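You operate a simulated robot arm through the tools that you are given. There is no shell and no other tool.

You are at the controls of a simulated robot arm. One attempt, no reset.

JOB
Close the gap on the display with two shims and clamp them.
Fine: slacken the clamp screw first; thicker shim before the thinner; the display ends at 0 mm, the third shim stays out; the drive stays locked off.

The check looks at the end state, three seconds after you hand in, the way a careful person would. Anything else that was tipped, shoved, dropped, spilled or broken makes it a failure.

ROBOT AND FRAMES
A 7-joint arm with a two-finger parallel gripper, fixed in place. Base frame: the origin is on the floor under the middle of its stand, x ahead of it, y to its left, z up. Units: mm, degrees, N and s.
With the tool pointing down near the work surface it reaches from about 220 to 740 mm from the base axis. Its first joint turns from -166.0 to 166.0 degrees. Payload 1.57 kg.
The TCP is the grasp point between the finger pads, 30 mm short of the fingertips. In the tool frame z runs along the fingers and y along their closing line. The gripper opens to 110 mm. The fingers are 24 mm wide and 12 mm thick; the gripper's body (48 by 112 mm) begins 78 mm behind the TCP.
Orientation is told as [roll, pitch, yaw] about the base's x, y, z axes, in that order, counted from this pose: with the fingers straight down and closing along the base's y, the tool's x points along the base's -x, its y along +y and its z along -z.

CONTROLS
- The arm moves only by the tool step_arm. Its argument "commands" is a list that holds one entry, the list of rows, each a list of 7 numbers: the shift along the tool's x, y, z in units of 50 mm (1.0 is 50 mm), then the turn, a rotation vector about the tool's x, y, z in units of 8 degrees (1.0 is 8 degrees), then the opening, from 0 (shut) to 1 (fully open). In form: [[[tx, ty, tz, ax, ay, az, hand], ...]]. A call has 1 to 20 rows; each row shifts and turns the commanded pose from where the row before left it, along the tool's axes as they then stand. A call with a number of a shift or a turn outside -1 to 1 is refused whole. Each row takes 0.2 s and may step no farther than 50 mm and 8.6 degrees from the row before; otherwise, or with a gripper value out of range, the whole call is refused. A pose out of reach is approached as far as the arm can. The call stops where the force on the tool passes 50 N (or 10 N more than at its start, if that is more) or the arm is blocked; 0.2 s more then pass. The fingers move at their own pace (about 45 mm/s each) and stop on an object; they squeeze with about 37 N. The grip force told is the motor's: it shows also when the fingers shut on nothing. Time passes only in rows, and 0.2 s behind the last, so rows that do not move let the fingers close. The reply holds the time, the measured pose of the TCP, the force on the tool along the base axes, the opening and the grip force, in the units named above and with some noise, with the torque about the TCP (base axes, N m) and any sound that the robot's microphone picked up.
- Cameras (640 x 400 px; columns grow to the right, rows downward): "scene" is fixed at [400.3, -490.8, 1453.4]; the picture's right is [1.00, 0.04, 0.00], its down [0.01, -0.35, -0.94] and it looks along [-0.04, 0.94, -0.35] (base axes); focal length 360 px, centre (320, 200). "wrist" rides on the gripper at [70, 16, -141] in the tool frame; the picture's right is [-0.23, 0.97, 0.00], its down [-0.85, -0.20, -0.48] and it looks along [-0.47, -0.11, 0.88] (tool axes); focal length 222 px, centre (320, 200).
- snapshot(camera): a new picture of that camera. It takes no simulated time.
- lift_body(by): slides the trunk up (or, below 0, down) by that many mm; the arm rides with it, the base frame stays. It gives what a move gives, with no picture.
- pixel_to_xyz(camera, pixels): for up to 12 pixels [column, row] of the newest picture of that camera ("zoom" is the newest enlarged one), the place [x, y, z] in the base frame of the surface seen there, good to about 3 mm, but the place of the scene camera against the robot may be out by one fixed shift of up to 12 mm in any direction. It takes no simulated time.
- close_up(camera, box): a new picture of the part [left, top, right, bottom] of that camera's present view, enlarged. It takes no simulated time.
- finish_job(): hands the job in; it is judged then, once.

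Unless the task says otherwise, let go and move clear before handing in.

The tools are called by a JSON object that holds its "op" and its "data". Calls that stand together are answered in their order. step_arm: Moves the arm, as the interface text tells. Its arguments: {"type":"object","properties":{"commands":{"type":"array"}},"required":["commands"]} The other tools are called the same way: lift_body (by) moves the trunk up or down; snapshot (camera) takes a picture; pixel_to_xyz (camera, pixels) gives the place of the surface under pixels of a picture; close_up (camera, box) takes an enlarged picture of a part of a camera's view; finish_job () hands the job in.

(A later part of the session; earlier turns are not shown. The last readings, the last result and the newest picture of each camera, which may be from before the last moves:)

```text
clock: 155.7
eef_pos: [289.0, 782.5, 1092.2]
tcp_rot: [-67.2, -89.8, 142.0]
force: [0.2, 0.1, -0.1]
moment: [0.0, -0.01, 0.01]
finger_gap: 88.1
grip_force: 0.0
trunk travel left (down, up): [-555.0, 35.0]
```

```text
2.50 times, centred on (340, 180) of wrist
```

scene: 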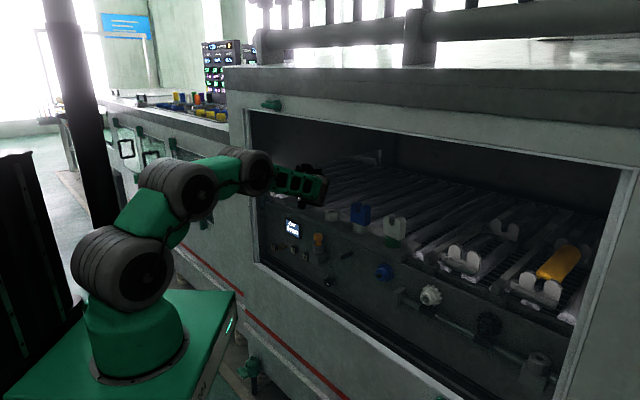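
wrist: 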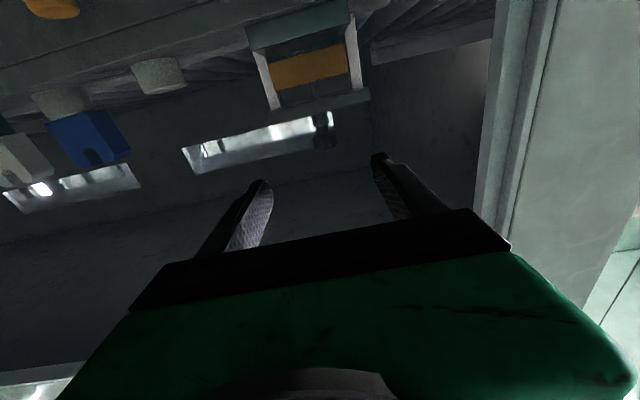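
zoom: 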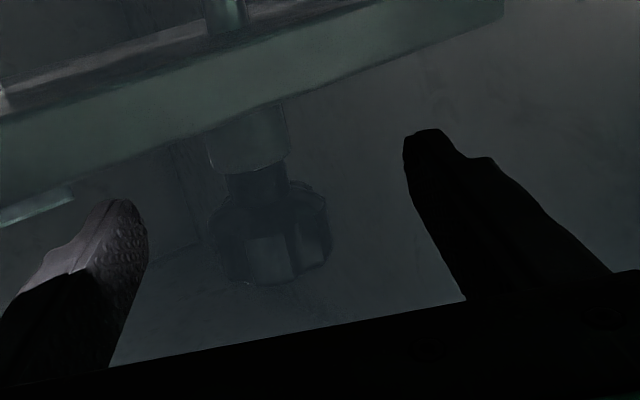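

The TCP is back on the knob axis at azimuth ≈75°. I'll grip and turn clockwise in small steps.

{"op": "step_arm", "data": {"commands": [[[0, 0, 0, 0, 0, 0, 0.4], [0, 0, 0, 0, 0, 0, 0.2], [0, 0, 0, 0, 0, 0, 0], [0, 0, 0, 0, 0, 0, 0], [0, 0, 0, 0, 0, 0, 0], [0, 0, 0, 0, 0, 0, 0]]]}}

{"op": "step_arm", "data": {"commands": [[[0, 0, 0, 0.4, 0, 0, 0], [0, 0, 0, 0.4, 0, 0, 0], [0, 0, 0, 0.4, 0, 0, 0]]]}}

{"op": "close_up", "data": {"camera": "scene", "box": [296, 160, 320, 175]}}

{"op": "close_up", "data": {"camera": "scene", "box": [280, 182, 328, 212]}}

```text
clock: 157.1
eef_pos: [288.7, 782.9, 1091.4]
tcp_rot: [-63.4, -89.8, 138.3]
force: [-2.0, 0.2, -0.7]
moment: [0.06, 0.23, -0.01]
finger_gap: 33.5
grip_force: 37.5
trunk travel left (down, up): [-555.0, 35.0]
```

```text
clock: 157.9
eef_pos: [288.6, 783.3, 1092.2]
tcp_rot: [-75.4, -89.7, 140.8]
force: [-4.2, -0.3, 0.6]
moment: [-0.22, 0.21, 0.01]
finger_gap: 33.3
grip_force: 41.0
trunk travel left (down, up): [-555.0, 35.0]
```

```text
16.00 times, centred on (308, 168) of scene
```

zoom: 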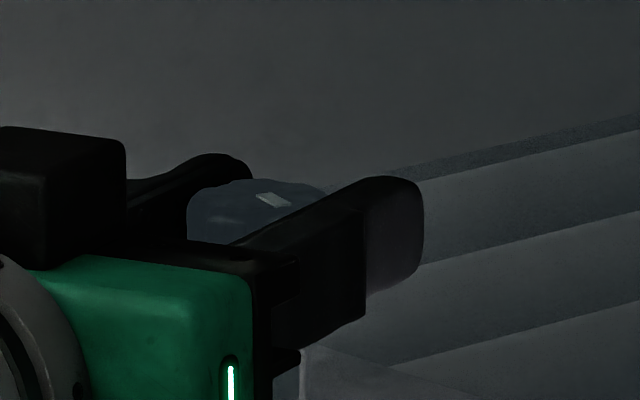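

```text
13.33 times, centred on (304, 197) of scene
```

zoom: 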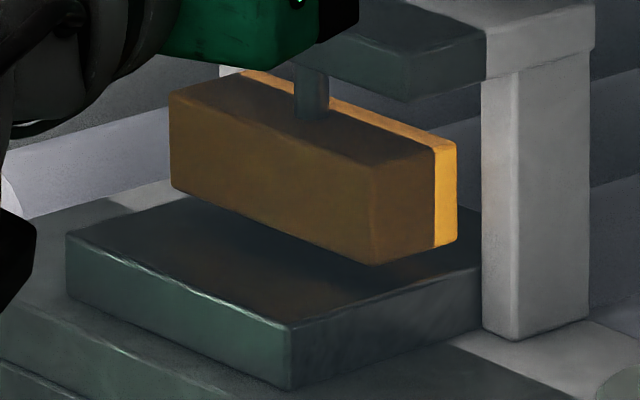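

It turned about 10° past the starting mark freely. I'll continue a little further within this stroke to find where it actually tightens.

{"op": "step_arm", "data": {"commands": [[[0, 0, 0, 0.4, 0, 0, 0], [0, 0, 0, 0.4, 0, 0, 0], [0, 0, 0, 0.4, 0, 0, 0]]]}}

{"op": "step_arm", "data": {"commands": [[[0, 0, 0, 0.4, 0, 0, 0], [0, 0, 0, 0.4, 0, 0, 0], [0, 0, 0, 0.3, 0, 0, 0]]]}}

{"op": "close_up", "data": {"camera": "scene", "box": [296, 160, 320, 175]}}

{"op": "close_up", "data": {"camera": "scene", "box": [280, 182, 328, 212]}}

```text
clock: 158.7
eef_pos: [287.9, 781.8, 1092.6]
tcp_rot: [-86.8, -89.7, 142.5]
force: [-6.3, 0.4, -1.6]
moment: [-0.39, 0.11, 0.03]
finger_gap: 33.4
grip_force: 41.3
trunk travel left (down, up): [-555.0, 35.0]
```

```text
clock: 159.5
eef_pos: [287.5, 782.0, 1090.4]
tcp_rot: [-104.6, -89.7, 151.4]
force: [-8.7, 0.3, -0.7]
moment: [0.19, -0.18, -0.01]
finger_gap: 33.6
grip_force: 40.8
trunk travel left (down, up): [-555.0, 35.0]
```

```text
16.00 times, centred on (308, 168) of scene
```

zoom: 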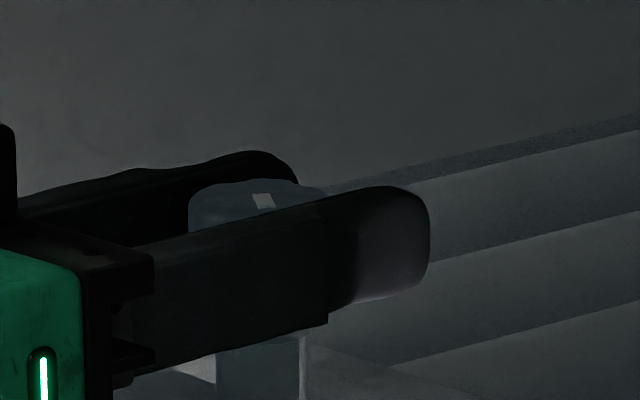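

```text
13.33 times, centred on (304, 197) of scene
```

zoom: 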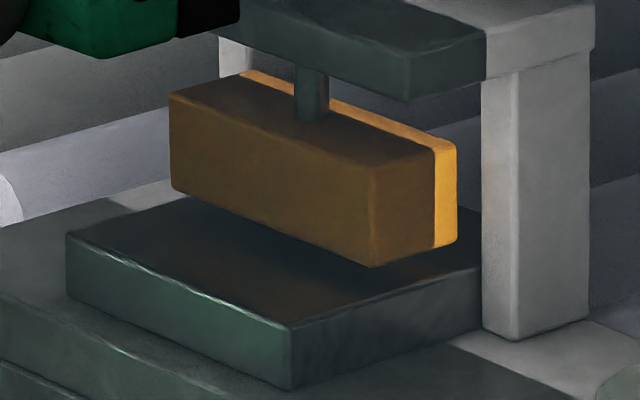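

The screw keeps turning freely about 30° past its starting mark with the jaw still above the plate, so its start position wasn't against a stop. Before deciding which screw really clamps the shims, I'll test directly: with this screw on the tight side, does shim 2 resist being moved? I'll release and go back down to it.

{"op": "step_arm", "data": {"commands": [[[0, 0, 0, 0, 0, 0, 0.5], [0, 0, 0, 0, 0, 0, 0.8], [0, 0, 0, 0, 0, 0, 0.8], [0, 0, -0.5, 0, 0, 0, 0.8], [0, 0, -0.7, 0, 0, 0, 0.8], [0, 0, -0.7, 0, 0, 0, 0.8], [0, 0, -0.7, 0, 0, 0, 0.8], [0, 0, -0.7, 0, 0, 0, 0.7], [0, 0, -0.3, 0, 0, 0, 0.5], [0, -0.5, 0, 0, 0, 0, 0.4], [0, -0.6, 0, 0, 0, 0, 0.4], [0, -0.6, 0, 0, 0, 0, 0.4], [0, 0, 0, 0, 0, 0, 0.4]]]}}

{"op": "close_up", "data": {"camera": "scene", "box": [284, 160, 332, 190]}}

```text
clock: 162.3
eef_pos: [227.6, 592.6, 1091.7]
tcp_rot: [-93.0, -89.8, 139.9]
force: [0.5, 0.4, -0.4]
moment: [-0.01, -0.02, 0.0]
finger_gap: 43.9
grip_force: 0.1
trunk travel left (down, up): [-555.0, 35.0]
```

```text
13.33 times, centred on (308, 175) of scene
```

zoom: 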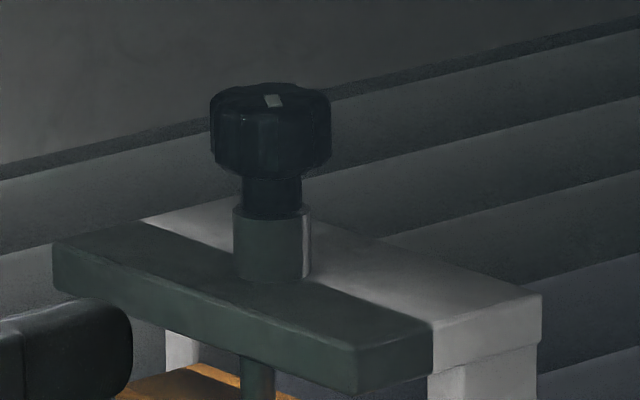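

The mark now sits clearly clockwise of its start. I'll lower to shim height and line up on shim 2's handle.

{"op": "lift_body", "data": {"by": -291}}

{"op": "step_arm", "data": {"commands": [[[0, -0.14, 0, 0, 0, 0, 0.4], [0, 0, 0.4, 0, 0, 0, 0.4], [0, 0, 0.4, 0, 0, 0, 0.4], [0, 0, 0, 0, 0, 0, 0.4]]]}}

{"op": "snapshot", "data": {"camera": "wrist"}}

{"op": "close_up", "data": {"camera": "wrist", "box": [260, 100, 400, 240]}}

```text
clock: 165.3
eef_pos: [227.7, 592.3, 801.2]
tcp_rot: [-95.4, -89.9, 142.3]
force: [-1.5, 0.5, 0.4]
moment: [-0.07, -0.01, -0.01]
finger_gap: 43.9
grip_force: 0.1
trunk travel left (down, up): [-264.0, 326.0]
```

```text
clock: 166.3
eef_pos: [259.7, 617.6, 801.9]
tcp_rot: [-97.1, -89.8, 143.9]
force: [-0.2, -0.1, -0.1]
moment: [-0.02, 0.02, -0.01]
finger_gap: 43.7
grip_force: 0.1
trunk travel left (down, up): [-264.0, 326.0]
```

```text
taken
```

wrist: 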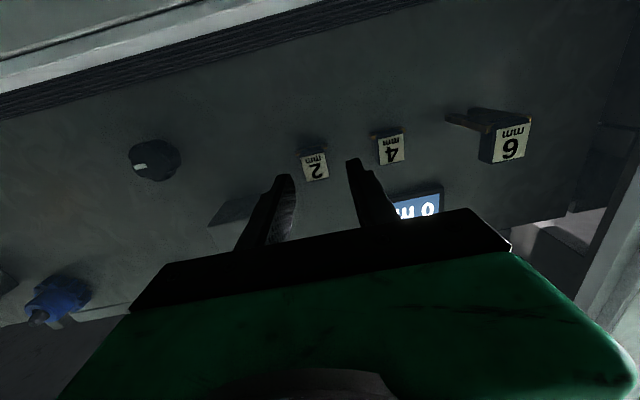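

```text
2.86 times, centred on (330, 170) of wrist
```

zoom: 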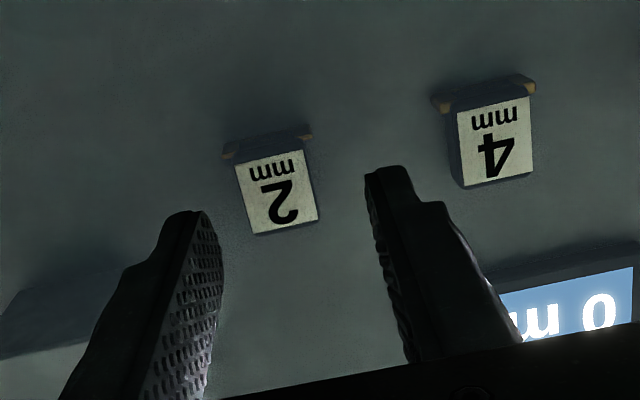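

Shim 2's label is about 52 mm ahead and slightly to -y, and the tool azimuth is 1.8° off. I'll correct and move in to u≈652.

{"op": "step_arm", "data": {"commands": [[[0, -0.06, 0, 0.22, 0, 0, 0.4], [0, 0, 0.3, 0, 0, 0, 0.4], [0, 0, 0.3, 0, 0, 0, 0.4], [0, 0, 0, 0, 0, 0, 0.4]]]}}

{"op": "close_up", "data": {"camera": "wrist", "box": [260, 100, 400, 240]}}

{"op": "close_up", "data": {"camera": "scene", "box": [276, 236, 316, 261]}}

```text
clock: 167.3
eef_pos: [282.1, 635.8, 801.7]
tcp_rot: [-97.2, -89.8, 142.3]
force: [-1.4, -0.1, -0.1]
moment: [-0.01, -0.04, -0.02]
finger_gap: 43.9
grip_force: 0.0
trunk travel left (down, up): [-264.0, 326.0]
```

```text
2.86 times, centred on (330, 170) of wrist
```

zoom: 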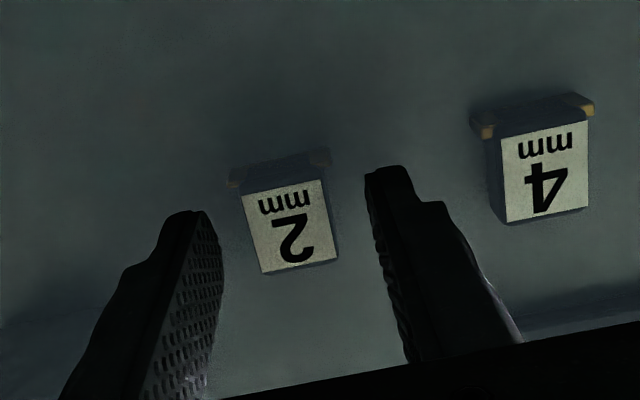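

```text
16.00 times, centred on (296, 248) of scene
```

zoom: 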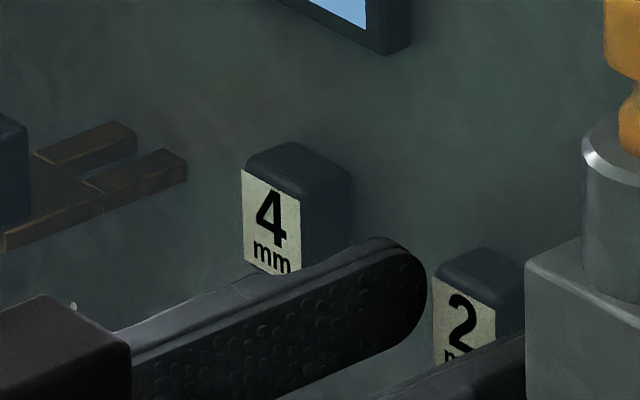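

The handle is centred between the fingers (label at (320,180)). I'll grip and apply a moderate outward pull of about 18 N for roughly one second, then see how far it creeps compared with before.

{"op": "step_arm", "data": {"commands": [[[0, 0, 0, 0, 0, 0, 0.2], [0, 0, 0, 0, 0, 0, 0], [0, 0, 0, 0, 0, 0, 0], [0, 0, 0, 0, 0, 0, 0], [0, 0, 0, 0, 0, 0, 0]]]}}

{"op": "step_arm", "data": {"commands": [[[0, 0, -0.05, 0, 0, 0, 0], [0, 0, 0, 0, 0, 0, 0]]]}}

{"op": "step_arm", "data": {"commands": [[[0, 0, 0, 0, 0, 0, 0], [0, 0, 0, 0, 0, 0, 0], [0, 0, 0, 0, 0, 0, 0], [0, 0, 0, 0, 0, 0, 0]]]}}

{"op": "close_up", "data": {"camera": "scene", "box": [276, 236, 316, 261]}}

```text
clock: 168.5
eef_pos: [282.8, 635.3, 801.9]
tcp_rot: [-95.7, -89.9, 140.8]
force: [-1.1, -2.9, 0.3]
moment: [0.1, 0.13, -0.06]
finger_gap: 23.5
grip_force: 35.1
trunk travel left (down, up): [-264.0, 326.0]
```

```text
clock: 169.1
eef_pos: [282.3, 634.4, 801.5]
tcp_rot: [-104.6, -89.9, 149.9]
force: [10.7, 12.0, -0.7]
moment: [0.22, 0.23, -0.02]
finger_gap: 23.2
grip_force: 35.8
trunk travel left (down, up): [-264.0, 326.0]
```

```text
clock: 170.1
eef_pos: [280.3, 633.4, 802.1]
tcp_rot: [-98.2, -89.8, 143.3]
force: [2.5, 2.7, 2.0]
moment: [0.19, 0.04, -0.04]
finger_gap: 23.5
grip_force: 36.0
trunk travel left (down, up): [-264.0, 326.0]
```

```text
16.00 times, centred on (296, 248) of scene
```

zoom: 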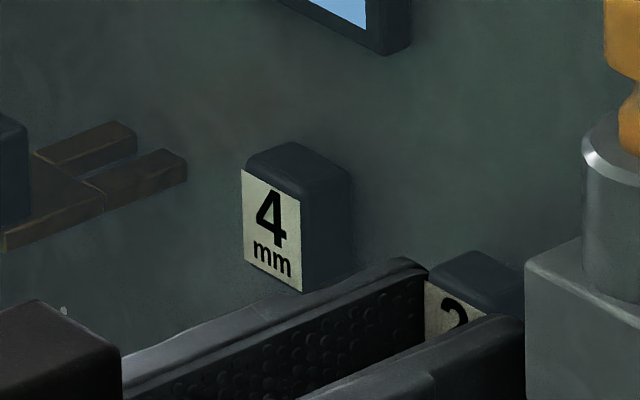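

With this screw tight, shim 2 crept out 3 mm under about 10 N, just as before, so the portal screw doesn't grip the shims. I'll check the display's reaction and re-examine the panel screw.

{"op": "close_up", "data": {"camera": "scene", "box": [280, 212, 304, 242]}}

{"op": "close_up", "data": {"camera": "wrist", "box": [60, 100, 280, 300]}}

```text
13.33 times, centred on (292, 227) of scene
```

zoom: 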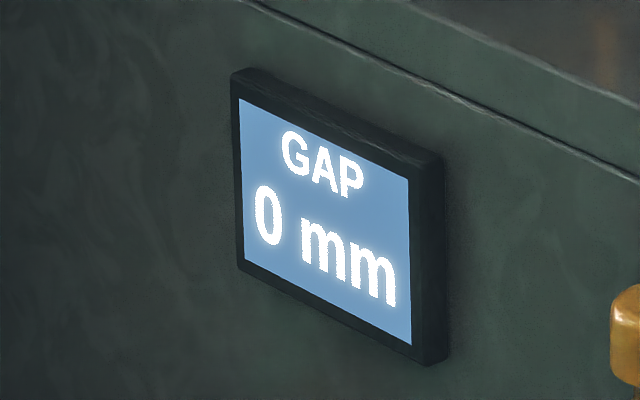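

```text
2.00 times, centred on (170, 200) of wrist
```

zoom: 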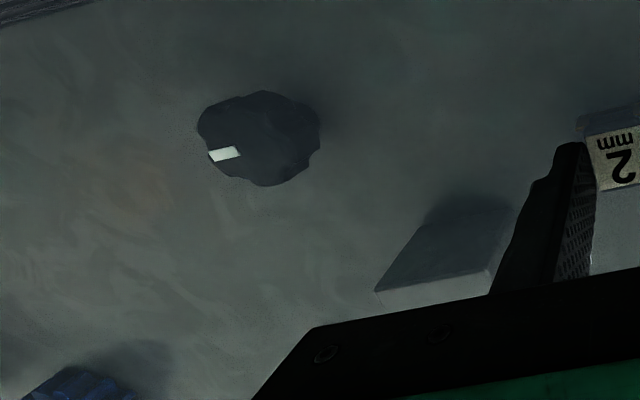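

The display still reads 0 mm. I'll push shim 2 those 3 mm back to its stop using the current grip, then release.

{"op": "step_arm", "data": {"commands": [[[0, 0, 0.04, 0, 0, 0, 0], [0, 0, 0.03, 0, 0, 0, 0], [0, 0, 0.03, 0, 0, 0, 0], [0, 0, 0, 0, 0, 0, 0], [0, 0, 0, 0, 0, 0, 0], [0, 0, 0, 0, 0, 0, 0]]]}}

{"op": "step_arm", "data": {"commands": [[[0, 0, 0, 0, 0, 0, 0.3], [0, 0, 0, 0, 0, 0, 0.4], [0, 0, 0, 0, 0, 0, 0.4], [0, 0, -0.5, 0, 0, 0, 0.4], [0, 0, -0.5, 0, 0, 0, 0.4], [0, 0, -0.3, 0, 0, 0, 0.4], [0, 0, 0, 0, 0, 0, 0.4]]]}}

{"op": "snapshot", "data": {"camera": "wrist"}}

{"op": "close_up", "data": {"camera": "scene", "box": [264, 210, 344, 270]}}

```text
clock: 171.5
eef_pos: [285.3, 637.1, 800.8]
tcp_rot: [-95.4, -89.8, 140.6]
force: [-15.0, -9.7, -1.9]
moment: [0.1, 0.18, 0.13]
finger_gap: 23.1
grip_force: 35.4
trunk travel left (down, up): [-264.0, 326.0]
```

```text
clock: 173.1
eef_pos: [238.9, 590.7, 800.2]
tcp_rot: [-98.8, -89.8, 143.9]
force: [-0.8, 0.1, 0.3]
moment: [0.03, 0.0, -0.04]
finger_gap: 43.8
grip_force: 0.0
trunk travel left (down, up): [-264.0, 326.0]
```

```text
taken
```

wrist: 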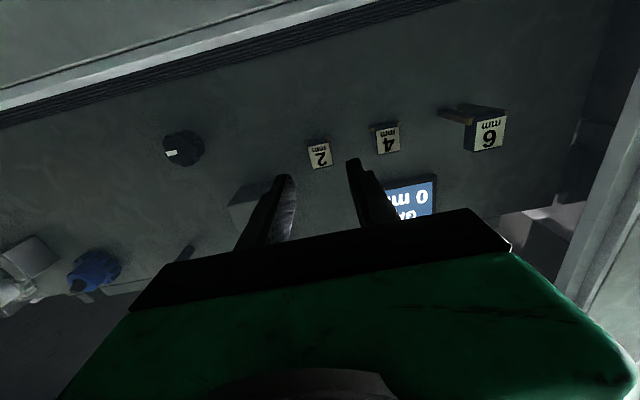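

```text
6.67 times, centred on (304, 240) of scene
```

zoom: 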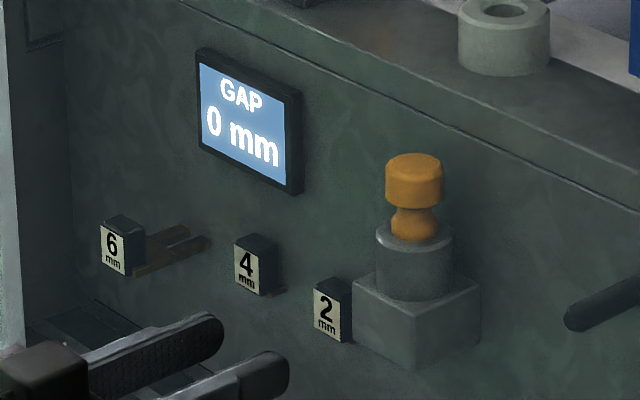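

Everything is in place: display 0 mm, 4 and 2 in, 6 out. I'll move in front of the panel screw, staying well clear of the plunger, to inspect it closely before deciding anything.

{"op": "step_arm", "data": {"commands": [[[0.1, -0.6, -0.2, 0.15, 0, 0, 0.4], [0.14, -0.7, 0, 0, 0, 0, 0.4], [0.14, -0.7, 0, 0, 0, 0, 0.4], [0.14, -0.7, 0, 0, 0, 0, 0.4], [0, 0, 0, 0, 0, 0, 0.4]]]}}

{"op": "snapshot", "data": {"camera": "wrist"}}

{"op": "close_up", "data": {"camera": "wrist", "box": [260, 100, 400, 240]}}

{"op": "snapshot", "data": {"camera": "scene"}}

```text
clock: 174.3
eef_pos: [325.4, 488.1, 776.4]
tcp_rot: [-92.0, -89.7, 135.8]
force: [0.1, 0.0, -0.4]
moment: [-0.06, 0.0, 0.01]
finger_gap: 44.0
grip_force: 0.1
trunk travel left (down, up): [-264.0, 326.0]
```

```text
taken
```

wrist: 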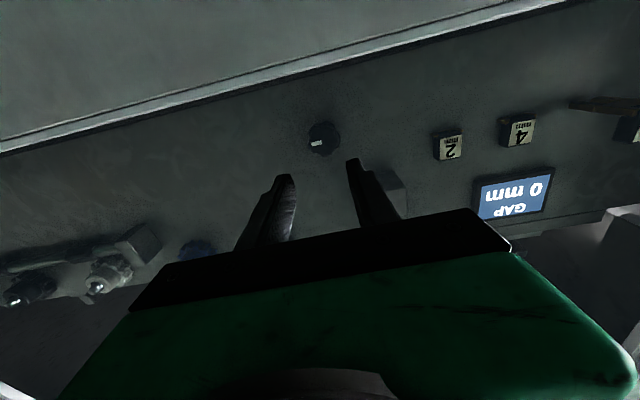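

```text
2.86 times, centred on (330, 170) of wrist
```

zoom: 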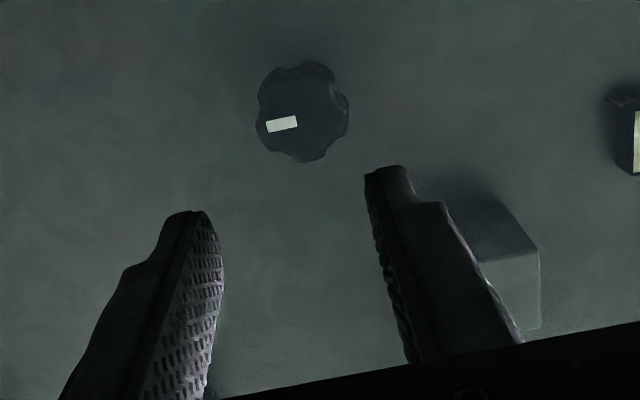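

```text
taken
```

scene: 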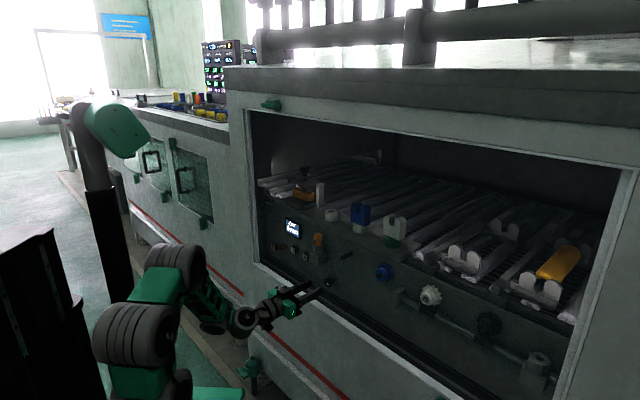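

Close view of the panel screw: a plain lobed hand-screw with its mark pointing along +d, no on/off legend, at (324,139). I'll measure it and zoom in more.

{"op": "pixel_to_xyz", "data": {"camera": "wrist", "pixels": [[324, 139], [318, 142], [332, 136], [324, 128], [325, 150], [310, 120], [345, 150], [395, 205], [385, 175]]}}

{"op": "close_up", "data": {"camera": "wrist", "box": [290, 110, 360, 165]}}

{"op": "close_up", "data": {"camera": "wrist", "box": [0, 180, 240, 320]}}

{"op": "close_up", "data": {"camera": "scene", "box": [380, 250, 560, 390]}}

```text
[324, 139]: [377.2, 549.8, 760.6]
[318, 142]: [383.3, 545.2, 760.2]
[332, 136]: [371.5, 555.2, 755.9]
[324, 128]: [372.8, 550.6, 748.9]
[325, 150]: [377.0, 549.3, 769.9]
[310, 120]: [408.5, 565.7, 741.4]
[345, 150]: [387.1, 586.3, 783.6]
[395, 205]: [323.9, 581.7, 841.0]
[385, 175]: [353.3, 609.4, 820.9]
```

```text
7.27 times, centred on (325, 138) of wrist
```

zoom: 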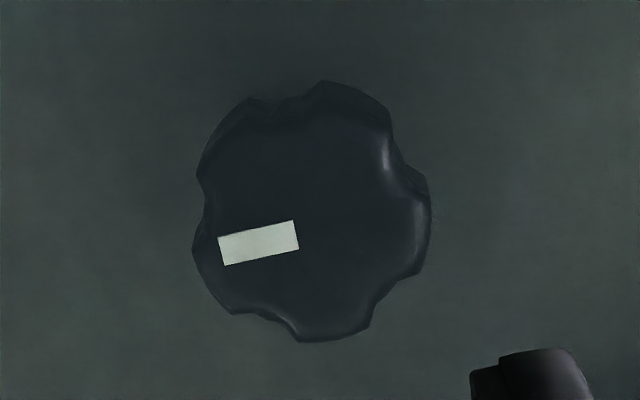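

```text
2.67 times, centred on (120, 250) of wrist
```

zoom: 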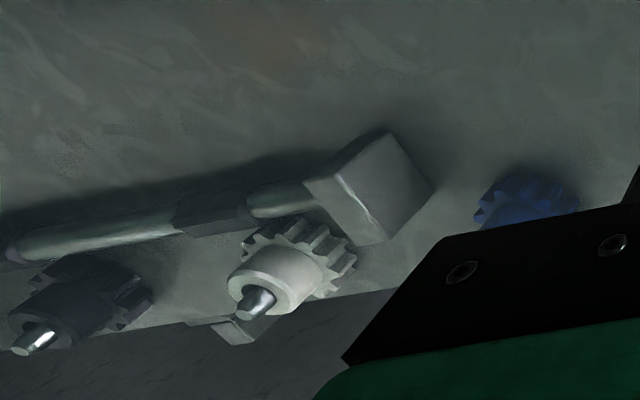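

```text
2.86 times, centred on (470, 320) of scene
```

zoom: 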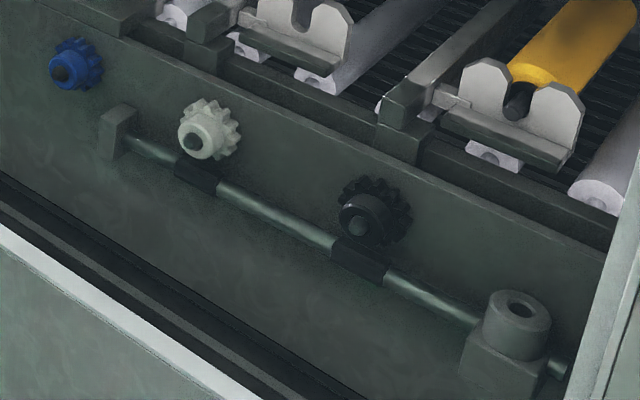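

The panel shows an empty key socket at the right end of the rod, and the orange piece sits in a matching socket. So the orange piece is most likely the drive's lock key, and this panel hand-screw may belong to the shims. I'll feel it by trying only the tightening direction, which can't loosen anything. First I align with it.

{"op": "step_arm", "data": {"commands": [[[0.16, 0.06, 0, -0.15, 0, 0, 0.45], [0.16, 0.06, 0, 0, 0, 0, 0.5], [0, 0, 0.5, 0, 0, 0, 0.5], [0, 0, 0, 0, 0, 0, 0.5]]]}}

{"op": "close_up", "data": {"camera": "wrist", "box": [250, 90, 410, 230]}}

```text
clock: 175.3
eef_pos: [339.3, 510.2, 759.9]
tcp_rot: [-100.4, -89.8, 145.6]
force: [0.3, 0.1, 0.5]
moment: [0.02, -0.01, 0.0]
finger_gap: 54.8
grip_force: 0.0
trunk travel left (down, up): [-264.0, 326.0]
```

```text
2.86 times, centred on (330, 160) of wrist
```

zoom: 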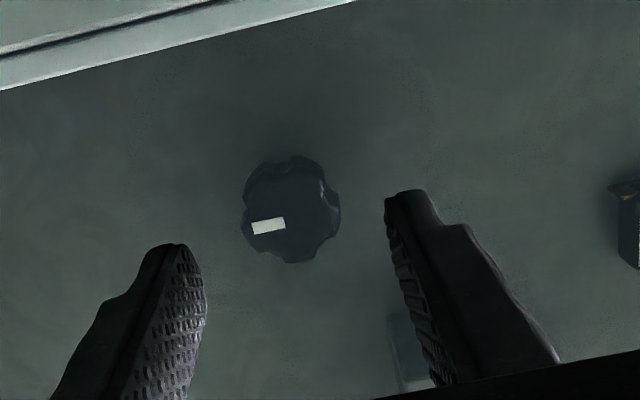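

The screw is centred (y≈0.3 mm, about 2.6 mm low). I'll advance so it's between the pads.

{"op": "step_arm", "data": {"commands": [[[0.05, 0, 0.3, 0, 0, 0, 0.5], [0, 0, 0.35, 0, 0, 0, 0.5], [0, 0, 0.3, 0, 0, 0, 0.5], [0, 0, 0, 0, 0, 0, 0.5]]]}}

{"op": "snapshot", "data": {"camera": "wrist"}}

{"op": "close_up", "data": {"camera": "scene", "box": [290, 225, 380, 300]}}

```text
clock: 176.3
eef_pos: [373.2, 543.9, 756.9]
tcp_rot: [-93.9, -89.8, 139.0]
force: [0.5, -0.7, -0.6]
moment: [0.0, 0.03, 0.05]
finger_gap: 54.8
grip_force: 0.1
trunk travel left (down, up): [-264.0, 326.0]
```

```text
taken
```

wrist: 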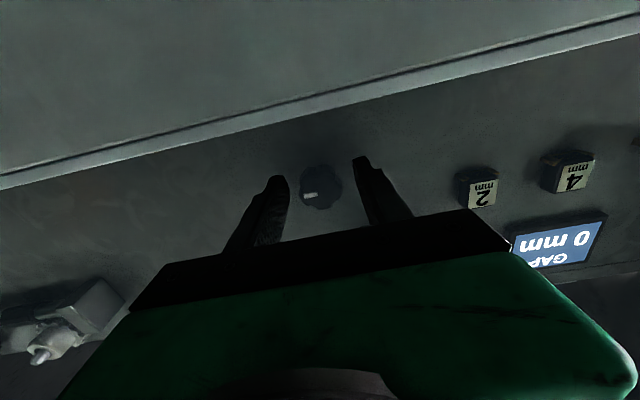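

```text
5.33 times, centred on (335, 262) of scene
```

zoom: 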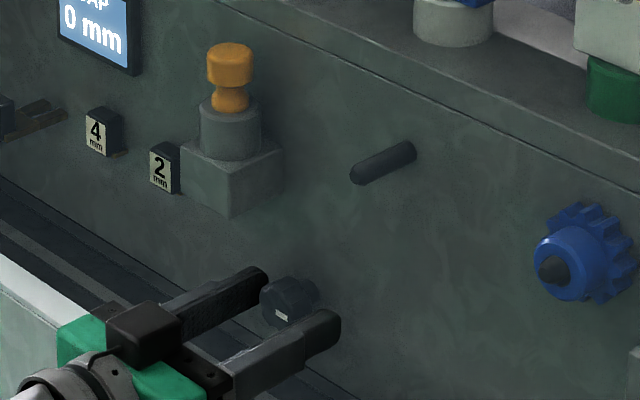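

The pads flank the panel screw. I'll close on it and try a small clockwise (tightening) twist of about 5° while reading the torque.

{"op": "step_arm", "data": {"commands": [[[0, 0, 0, 0, 0, 0, 0.35], [0, 0, 0, 0, 0, 0, 0.2], [0, 0, 0, 0, 0, 0, 0], [0, 0, 0, 0, 0, 0, 0], [0, 0, 0, 0, 0, 0, 0]]]}}

{"op": "step_arm", "data": {"commands": [[[0, 0, 0, 0, 0, 0.3, 0], [0, 0, 0, 0, 0, 0.3, 0], [0, 0, 0, 0, 0, 0, 0]]]}}

{"op": "close_up", "data": {"camera": "wrist", "box": [250, 110, 410, 250]}}

{"op": "close_up", "data": {"camera": "scene", "box": [318, 268, 350, 296]}}

```text
clock: 177.5
eef_pos: [373.0, 543.2, 758.2]
tcp_rot: [-91.9, -89.8, 137.0]
force: [4.9, -2.5, 0.4]
moment: [0.07, -0.06, -0.24]
finger_gap: 33.7
grip_force: 41.9
trunk travel left (down, up): [-264.0, 326.0]
```

```text
clock: 178.3
eef_pos: [373.0, 543.3, 759.1]
tcp_rot: [91.1, -85.3, -45.9]
force: [5.3, -2.5, 1.8]
moment: [-0.06, -0.38, -0.26]
finger_gap: 33.7
grip_force: 41.1
trunk travel left (down, up): [-264.0, 326.0]
```

```text
2.86 times, centred on (330, 180) of wrist
```

zoom: 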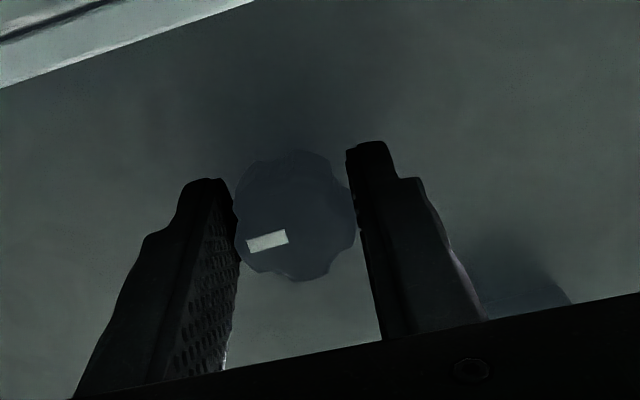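

```text
14.29 times, centred on (334, 282) of scene
```

zoom: 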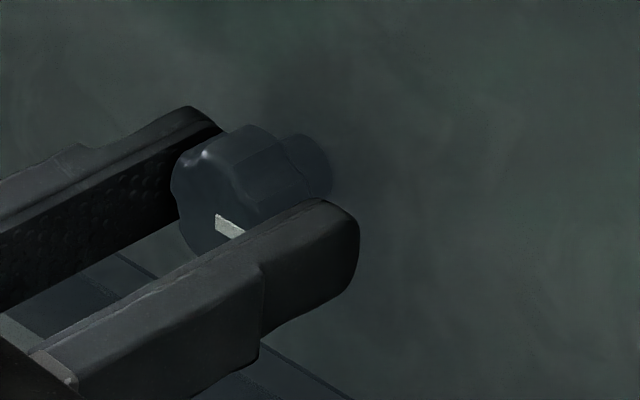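

The tightening twist built up about 0.31 N·m while the mark stayed put, so this screw is hard tight, unlike the portal knob, which was never tight. I'll test a few degrees counter-clockwise to see whether it breaks loose like a screw.

{"op": "step_arm", "data": {"commands": [[[0, 0, 0, 0, 0, -0.3, 0], [0, 0, 0, 0, 0, -0.3, 0], [0, 0, 0, 0, 0, -0.3, 0], [0, 0, 0, 0, 0, -0.3, 0], [0, 0, 0, 0, 0, 0, 0]]]}}

{"op": "close_up", "data": {"camera": "wrist", "box": [250, 110, 410, 250]}}

{"op": "close_up", "data": {"camera": "scene", "box": [318, 268, 350, 296]}}

```text
clock: 179.5
eef_pos: [373.3, 542.8, 757.8]
tcp_rot: [-90.5, -85.0, 135.7]
force: [7.6, -5.4, 4.6]
moment: [0.09, -0.09, -0.3]
finger_gap: 33.8
grip_force: 40.9
trunk travel left (down, up): [-264.0, 326.0]
```

```text
2.86 times, centred on (330, 180) of wrist
```

zoom: 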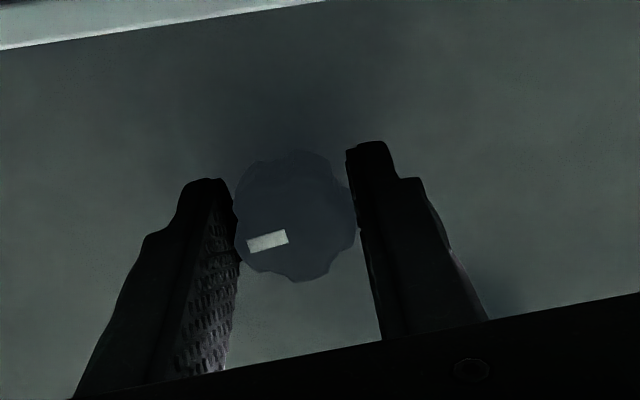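

```text
14.29 times, centred on (334, 282) of scene
```

zoom: 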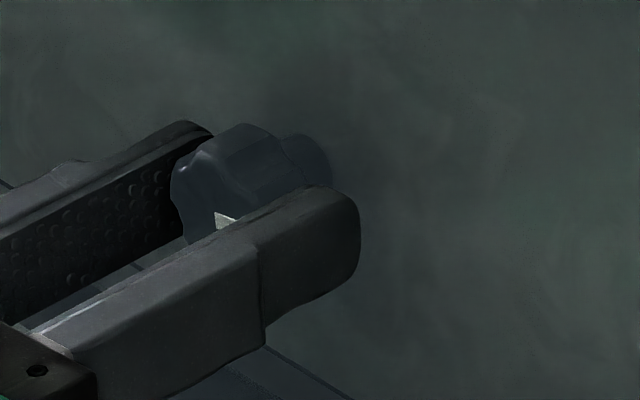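

The mark stays fixed relative to the fingers while the tool swung 10°. It turns freely counter-clockwise with zero torque but resisted clockwise, so this panel screw starts hard tight, and it's the clamp screw for the shims. The portal knob was the wrong one, and I'll restore it. First I slacken this screw properly.

{"op": "step_arm", "data": {"commands": [[[0, 0, 0, 0, 0, -0.6, 0], [0, 0, 0, 0, 0, -0.6, 0], [0, 0, 0, 0, 0, -0.6, 0], [0, 0, 0, 0, 0, -0.6, 0], [0, 0, 0, 0, 0, -0.6, 0], [0, 0, 0, 0, 0, -0.6, 0]]]}}

{"op": "close_up", "data": {"camera": "scene", "box": [290, 225, 380, 300]}}

{"op": "snapshot", "data": {"camera": "wrist"}}

```text
clock: 180.9
eef_pos: [374.0, 541.7, 756.9]
tcp_rot: [-90.0, -56.2, 135.2]
force: [16.0, -11.6, 8.6]
moment: [0.12, -0.03, -0.47]
finger_gap: 33.5
grip_force: 41.4
trunk travel left (down, up): [-264.0, 326.0]
```

```text
5.33 times, centred on (335, 262) of scene
```

zoom: 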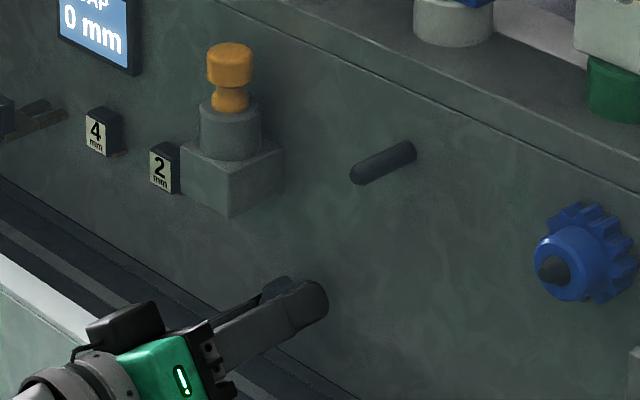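

```text
taken
```

wrist: 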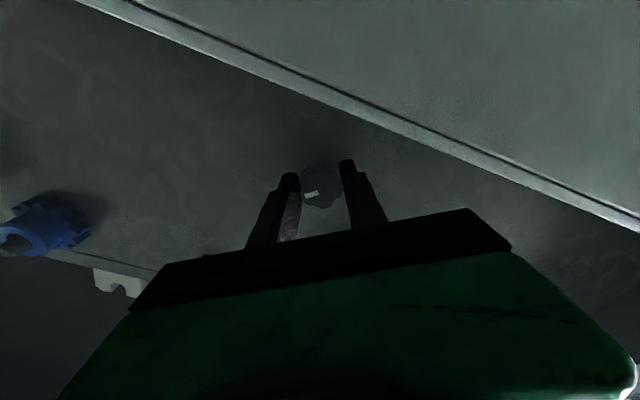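

Turned 34° counter-clockwise with almost no torque, but there's about 21 N of side force because the TCP is ~3 mm off the screw axis. I'll re-centre by 2.5 mm and continue slackening.

{"op": "step_arm", "data": {"commands": [[[0.01, -0.05, 0, 0, 0, 0, 0], [0, 0, 0, 0, 0, -0.6, 0], [0, 0, 0, 0, 0, -0.6, 0], [0, 0, 0, 0, 0, -0.6, 0], [0, 0, 0, 0, 0, -0.6, 0], [0, 0, 0, 0, 0, -0.6, 0], [0, 0, 0, 0, 0, -0.6, 0]]]}}

{"op": "close_up", "data": {"camera": "wrist", "box": [250, 110, 410, 250]}}

```text
clock: 182.5
eef_pos: [374.3, 540.8, 758.7]
tcp_rot: [-90.2, -27.3, 135.2]
force: [2.8, -3.4, 5.1]
moment: [0.09, 0.01, 0.15]
finger_gap: 33.5
grip_force: 41.8
trunk travel left (down, up): [-264.0, 326.0]
```

```text
2.86 times, centred on (330, 180) of wrist
```

zoom: 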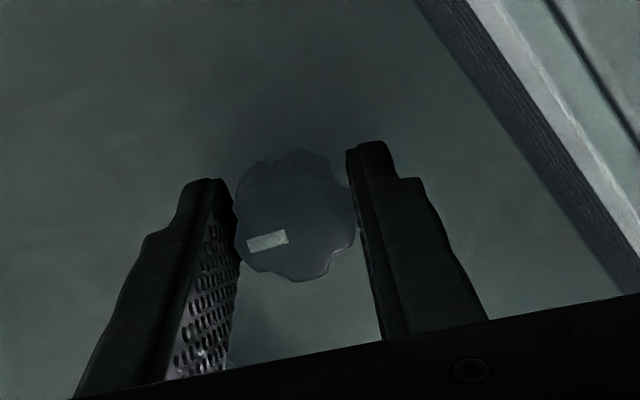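

The screw is at about 63° with the mark still fixed relative to the fingers and small loads. I'll continue.

{"op": "step_arm", "data": {"commands": [[[0, 0, 0, 0, 0, -0.6, 0], [0, 0, 0, 0, 0, -0.6, 0], [0, 0, 0, 0, 0, -0.6, 0], [0, 0, 0, 0, 0, -0.6, 0], [0, 0, 0, 0, 0, -0.6, 0], [0, 0, 0, 0, 0, -0.6, 0], [0, 0, 0, 0, 0, -0.6, 0], [0, 0, 0, 0, 0, -0.6, 0], [0, 0, 0, 0, 0, -0.6, 0], [0, 0, 0, 0, 0, -0.6, 0]]]}}

{"op": "close_up", "data": {"camera": "wrist", "box": [250, 110, 410, 250]}}

{"op": "snapshot", "data": {"camera": "scene"}}

```text
clock: 184.7
eef_pos: [375.2, 541.8, 760.0]
tcp_rot: [-90.2, 20.6, 135.2]
force: [0.3, 0.4, 19.0]
moment: [0.5, 0.46, -0.06]
finger_gap: 33.6
grip_force: 41.5
trunk travel left (down, up): [-264.0, 326.0]
```

```text
2.86 times, centred on (330, 180) of wrist
```

zoom: 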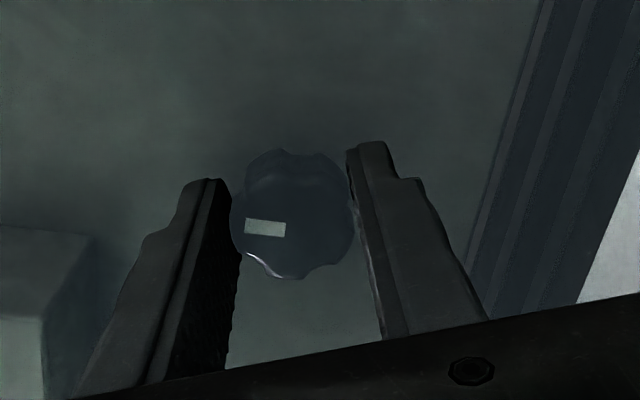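

```text
taken
```

scene: 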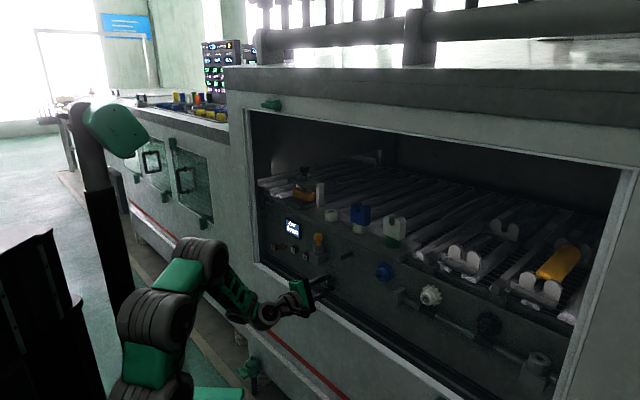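

The screw reached a stop after about 90° counter-clockwise (torque 0.68 N·m, mark now rotated relative to the fingers). I'll release it, back off, and check that nothing else reacted. Then I can see whether the shims now move more easily, which tells me for certain what this screw does.

{"op": "step_arm", "data": {"commands": [[[0, 0, 0, 0, 0, 0.6, 0], [0, 0, 0, 0, 0, 0.6, 0], [0, 0, 0, 0, 0, 0.6, 0], [0, 0, 0, 0, 0, 0, 0.3], [0, 0, 0, 0, 0, 0, 0.5], [0, 0, 0, 0, 0, 0, 0.5], [0, 0, -0.4, 0, 0, 0, 0.5], [0, 0, -0.5, 0, 0, 0, 0.5], [0, 0, -0.4, 0, 0, 0, 0.5], [0, 0, 0, 0, 0, 0, 0.5]]]}}

{"op": "close_up", "data": {"camera": "scene", "box": [318, 268, 350, 296]}}

{"op": "close_up", "data": {"camera": "scene", "box": [150, 30, 270, 130]}}

{"op": "snapshot", "data": {"camera": "scene"}}

```text
clock: 186.9
eef_pos: [329.5, 495.9, 759.4]
tcp_rot: [-90.0, 6.2, 135.1]
force: [0.0, -0.2, -0.3]
moment: [-0.03, -0.01, -0.01]
finger_gap: 55.0
grip_force: 0.1
trunk travel left (down, up): [-264.0, 326.0]
```

```text
14.29 times, centred on (334, 282) of scene
```

zoom: 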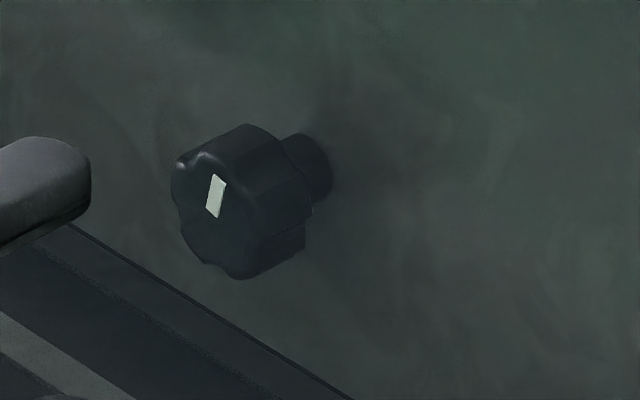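

```text
4.00 times, centred on (210, 80) of scene
```

zoom: 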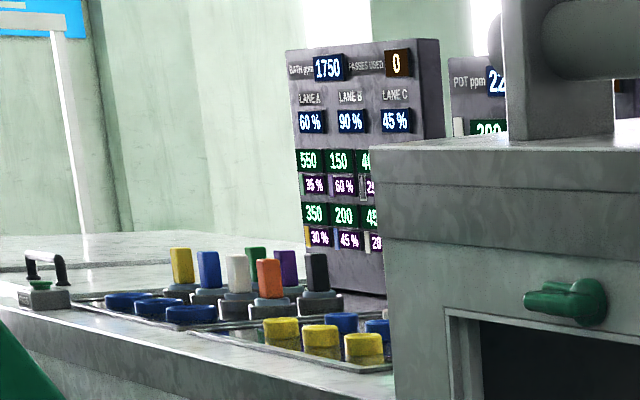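

```text
taken
```

scene: 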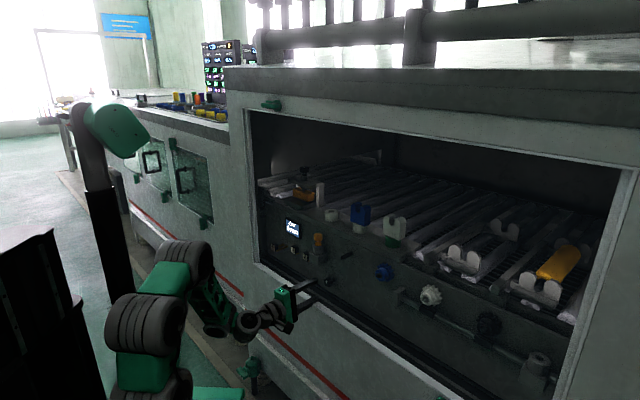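

The screw's mark now points up (12 o'clock), and no display, lamp or mechanism elsewhere has changed. I'll roll the tool back and move in front of shim 2 for the comparison test.

{"op": "step_arm", "data": {"commands": [[[0, 0, 0, 0, 0, 1, 0.4], [0, 0, 0, 0, 0, 1, 0.4], [0, 0, 0, 0, 0, 1, 0.4], [0, 0, 0, 0, 0, 1, 0.4], [0, 0, 0, 0, 0, 1, 0.4], [0, 0, 0, 0, 0, 1, 0.4], [0, 0, 0, 0, 0, 1, 0.4], [0, 0, 0, 0, 0, 1, 0.4], [0, 0, 0, 0, 0, 1, 0.4], [0, 0, 0, 0, 0, 1, 0.4], [0, 0, 0, 0, 0, 1, 0.4], [0, 0, 0, 0, 0, 1, 0.4], [0, 0, 0, 0, 0, 0, 0.4]]]}}

{"op": "step_arm", "data": {"commands": [[[-0.2, 0.65, 0, 0, 0, 0, 0.4], [-0.2, 0.65, 0, 0, 0, 0, 0.4], [-0.2, 0.65, 0, 0, 0, 0, 0.4], [-0.24, 0.65, 0, 0, 0, 0, 0.4], [0, 0, 0, 0, 0, 0, 0.4]]]}}

{"op": "close_up", "data": {"camera": "wrist", "box": [260, 100, 400, 240]}}

```text
clock: 189.7
eef_pos: [329.3, 494.4, 758.3]
tcp_rot: [-101.5, -89.9, 146.5]
force: [0.3, -0.2, 0.2]
moment: [0.05, -0.01, 0.02]
finger_gap: 44.1
grip_force: 0.2
trunk travel left (down, up): [-264.0, 326.0]
```

```text
clock: 190.9
eef_pos: [236.9, 587.4, 800.3]
tcp_rot: [-97.9, -89.9, 143.0]
force: [1.2, -0.7, -0.2]
moment: [0.06, 0.0, -0.02]
finger_gap: 44.0
grip_force: 0.0
trunk travel left (down, up): [-264.0, 326.0]
```

```text
2.86 times, centred on (330, 170) of wrist
```

zoom: 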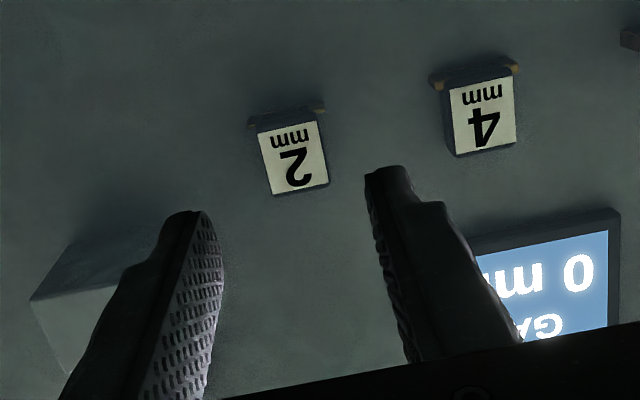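

Centred on shim 2 (label at (320,156)). I'll advance to its handle, grip and repeat the same 2.5 mm pull test.

{"op": "step_arm", "data": {"commands": [[[0, 0, 0.4, 0, 0, 0, 0.4], [0, 0, 0.5, 0, 0, 0, 0.4], [0, 0, 0.42, 0, 0, 0, 0.4], [0, 0, 0, 0, 0, 0, 0.4]]]}}

{"op": "close_up", "data": {"camera": "wrist", "box": [260, 100, 400, 240]}}

```text
clock: 191.9
eef_pos: [284.0, 634.1, 798.2]
tcp_rot: [-98.1, -89.8, 143.3]
force: [0.0, 0.2, 0.2]
moment: [-0.02, 0.02, 0.02]
finger_gap: 43.8
grip_force: 0.1
trunk travel left (down, up): [-264.0, 326.0]
```

```text
2.86 times, centred on (330, 170) of wrist
```

zoom: 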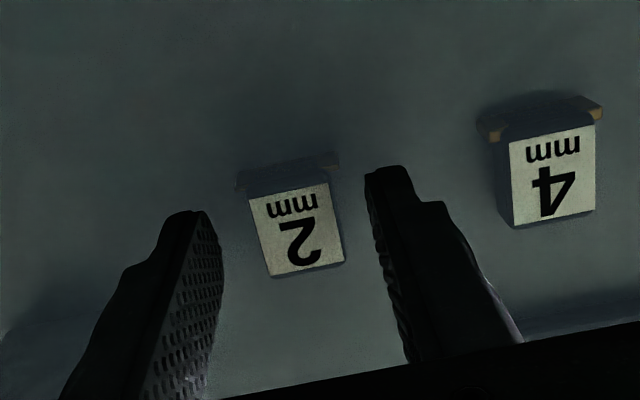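

{"op": "step_arm", "data": {"commands": [[[-0.06, 0.03, 0, 0, 0, 0, 0.4], [0, 0, 0, 0, 0, 0, 0.2], [0, 0, 0, 0, 0, 0, 0], [0, 0, 0, 0, 0, 0, 0], [0, 0, 0, 0, 0, 0, 0], [0, 0, 0, 0, 0, 0, 0]]]}}

{"op": "step_arm", "data": {"commands": [[[0, 0, -0.05, 0, 0, 0, 0], [0, 0, 0, 0, 0, 0, 0]]]}}

{"op": "step_arm", "data": {"commands": [[[0, 0, 0, 0, 0, 0, 0], [0, 0, 0, 0, 0, 0, 0], [0, 0, 0, 0, 0, 0, 0], [0, 0, 0, 0, 0, 0, 0]]]}}

```text
clock: 193.3
eef_pos: [282.3, 635.5, 802.3]
tcp_rot: [-94.0, -89.8, 139.1]
force: [-0.3, -1.3, -0.9]
moment: [0.05, 0.25, -0.04]
finger_gap: 23.3
grip_force: 35.8
trunk travel left (down, up): [-264.0, 326.0]
```

```text
clock: 193.9
eef_pos: [280.2, 633.2, 803.0]
tcp_rot: [-98.5, -89.7, 143.7]
force: [0.0, 0.8, 0.6]
moment: [-0.06, 0.33, -0.02]
finger_gap: 23.4
grip_force: 35.4
trunk travel left (down, up): [-264.0, 326.0]
```

```text
clock: 194.9
eef_pos: [280.4, 634.1, 802.7]
tcp_rot: [-99.8, -89.8, 144.8]
force: [-0.4, 0.4, 0.8]
moment: [0.2, 0.17, -0.03]
finger_gap: 23.2
grip_force: 35.7
trunk travel left (down, up): [-264.0, 326.0]
```

Decisive result: with the panel screw slackened, shim 2 follows the pull with under 1 N (it took 16 N before). The panel screw is the clamp, and I had forced the shims past a tight clamp. I'll redo it correctly: draw shim 2 out, then shim 4, and re-insert 4 then 2 with the clamp slack.

{"op": "step_arm", "data": {"commands": [[[0, 0, -0.12, 0, 0, 0, 0], [0, 0, -0.12, 0, 0, 0, 0], [0, 0, -0.12, 0, 0, 0, 0], [0, 0, -0.12, 0, 0, 0, 0], [0, 0, -0.12, 0, 0, 0, 0], [0, 0, -0.1, 0, 0, 0, 0], [0, 0, 0, 0, 0, 0, 0]]]}}

{"op": "close_up", "data": {"camera": "scene", "box": [264, 210, 344, 270]}}

```text
clock: 196.5
eef_pos: [255.4, 608.5, 803.7]
tcp_rot: [-92.7, -89.8, 137.8]
force: [-2.6, 2.5, 0.0]
moment: [0.43, -0.1, 0.02]
finger_gap: 23.5
grip_force: 35.6
trunk travel left (down, up): [-264.0, 326.0]
```

```text
6.67 times, centred on (304, 240) of scene
```

zoom: 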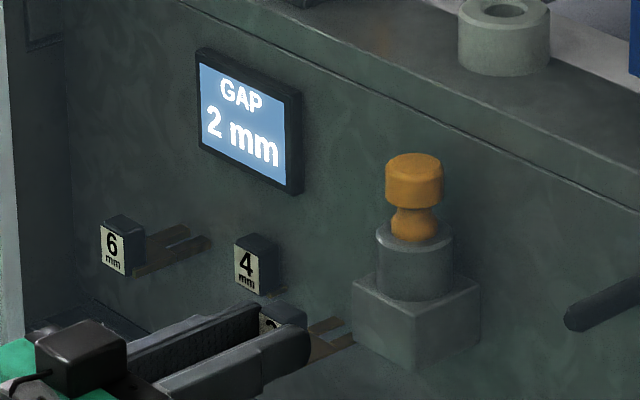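

Shim 2 slides out smoothly and the display went back to 2 mm. I'll draw out the last few millimetres to its out-stop.

{"op": "step_arm", "data": {"commands": [[[0, 0, -0.05, 0, 0, 0, 0], [0, 0, -0.05, 0, 0, 0, 0], [0, 0, -0.03, 0, 0, 0, 0], [0, 0, 0, 0, 0, 0, 0]]]}}

{"op": "close_up", "data": {"camera": "scene", "box": [288, 244, 320, 264]}}

```text
clock: 197.5
eef_pos: [252.0, 605.7, 802.7]
tcp_rot: [-103.1, -89.8, 148.3]
force: [12.5, 23.9, 2.7]
moment: [0.14, 0.06, 0.17]
finger_gap: 23.5
grip_force: 35.9
trunk travel left (down, up): [-264.0, 326.0]
```

```text
16.00 times, centred on (304, 254) of scene
```

zoom: 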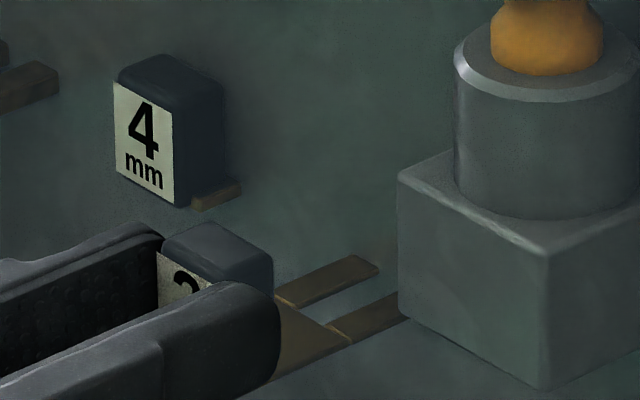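

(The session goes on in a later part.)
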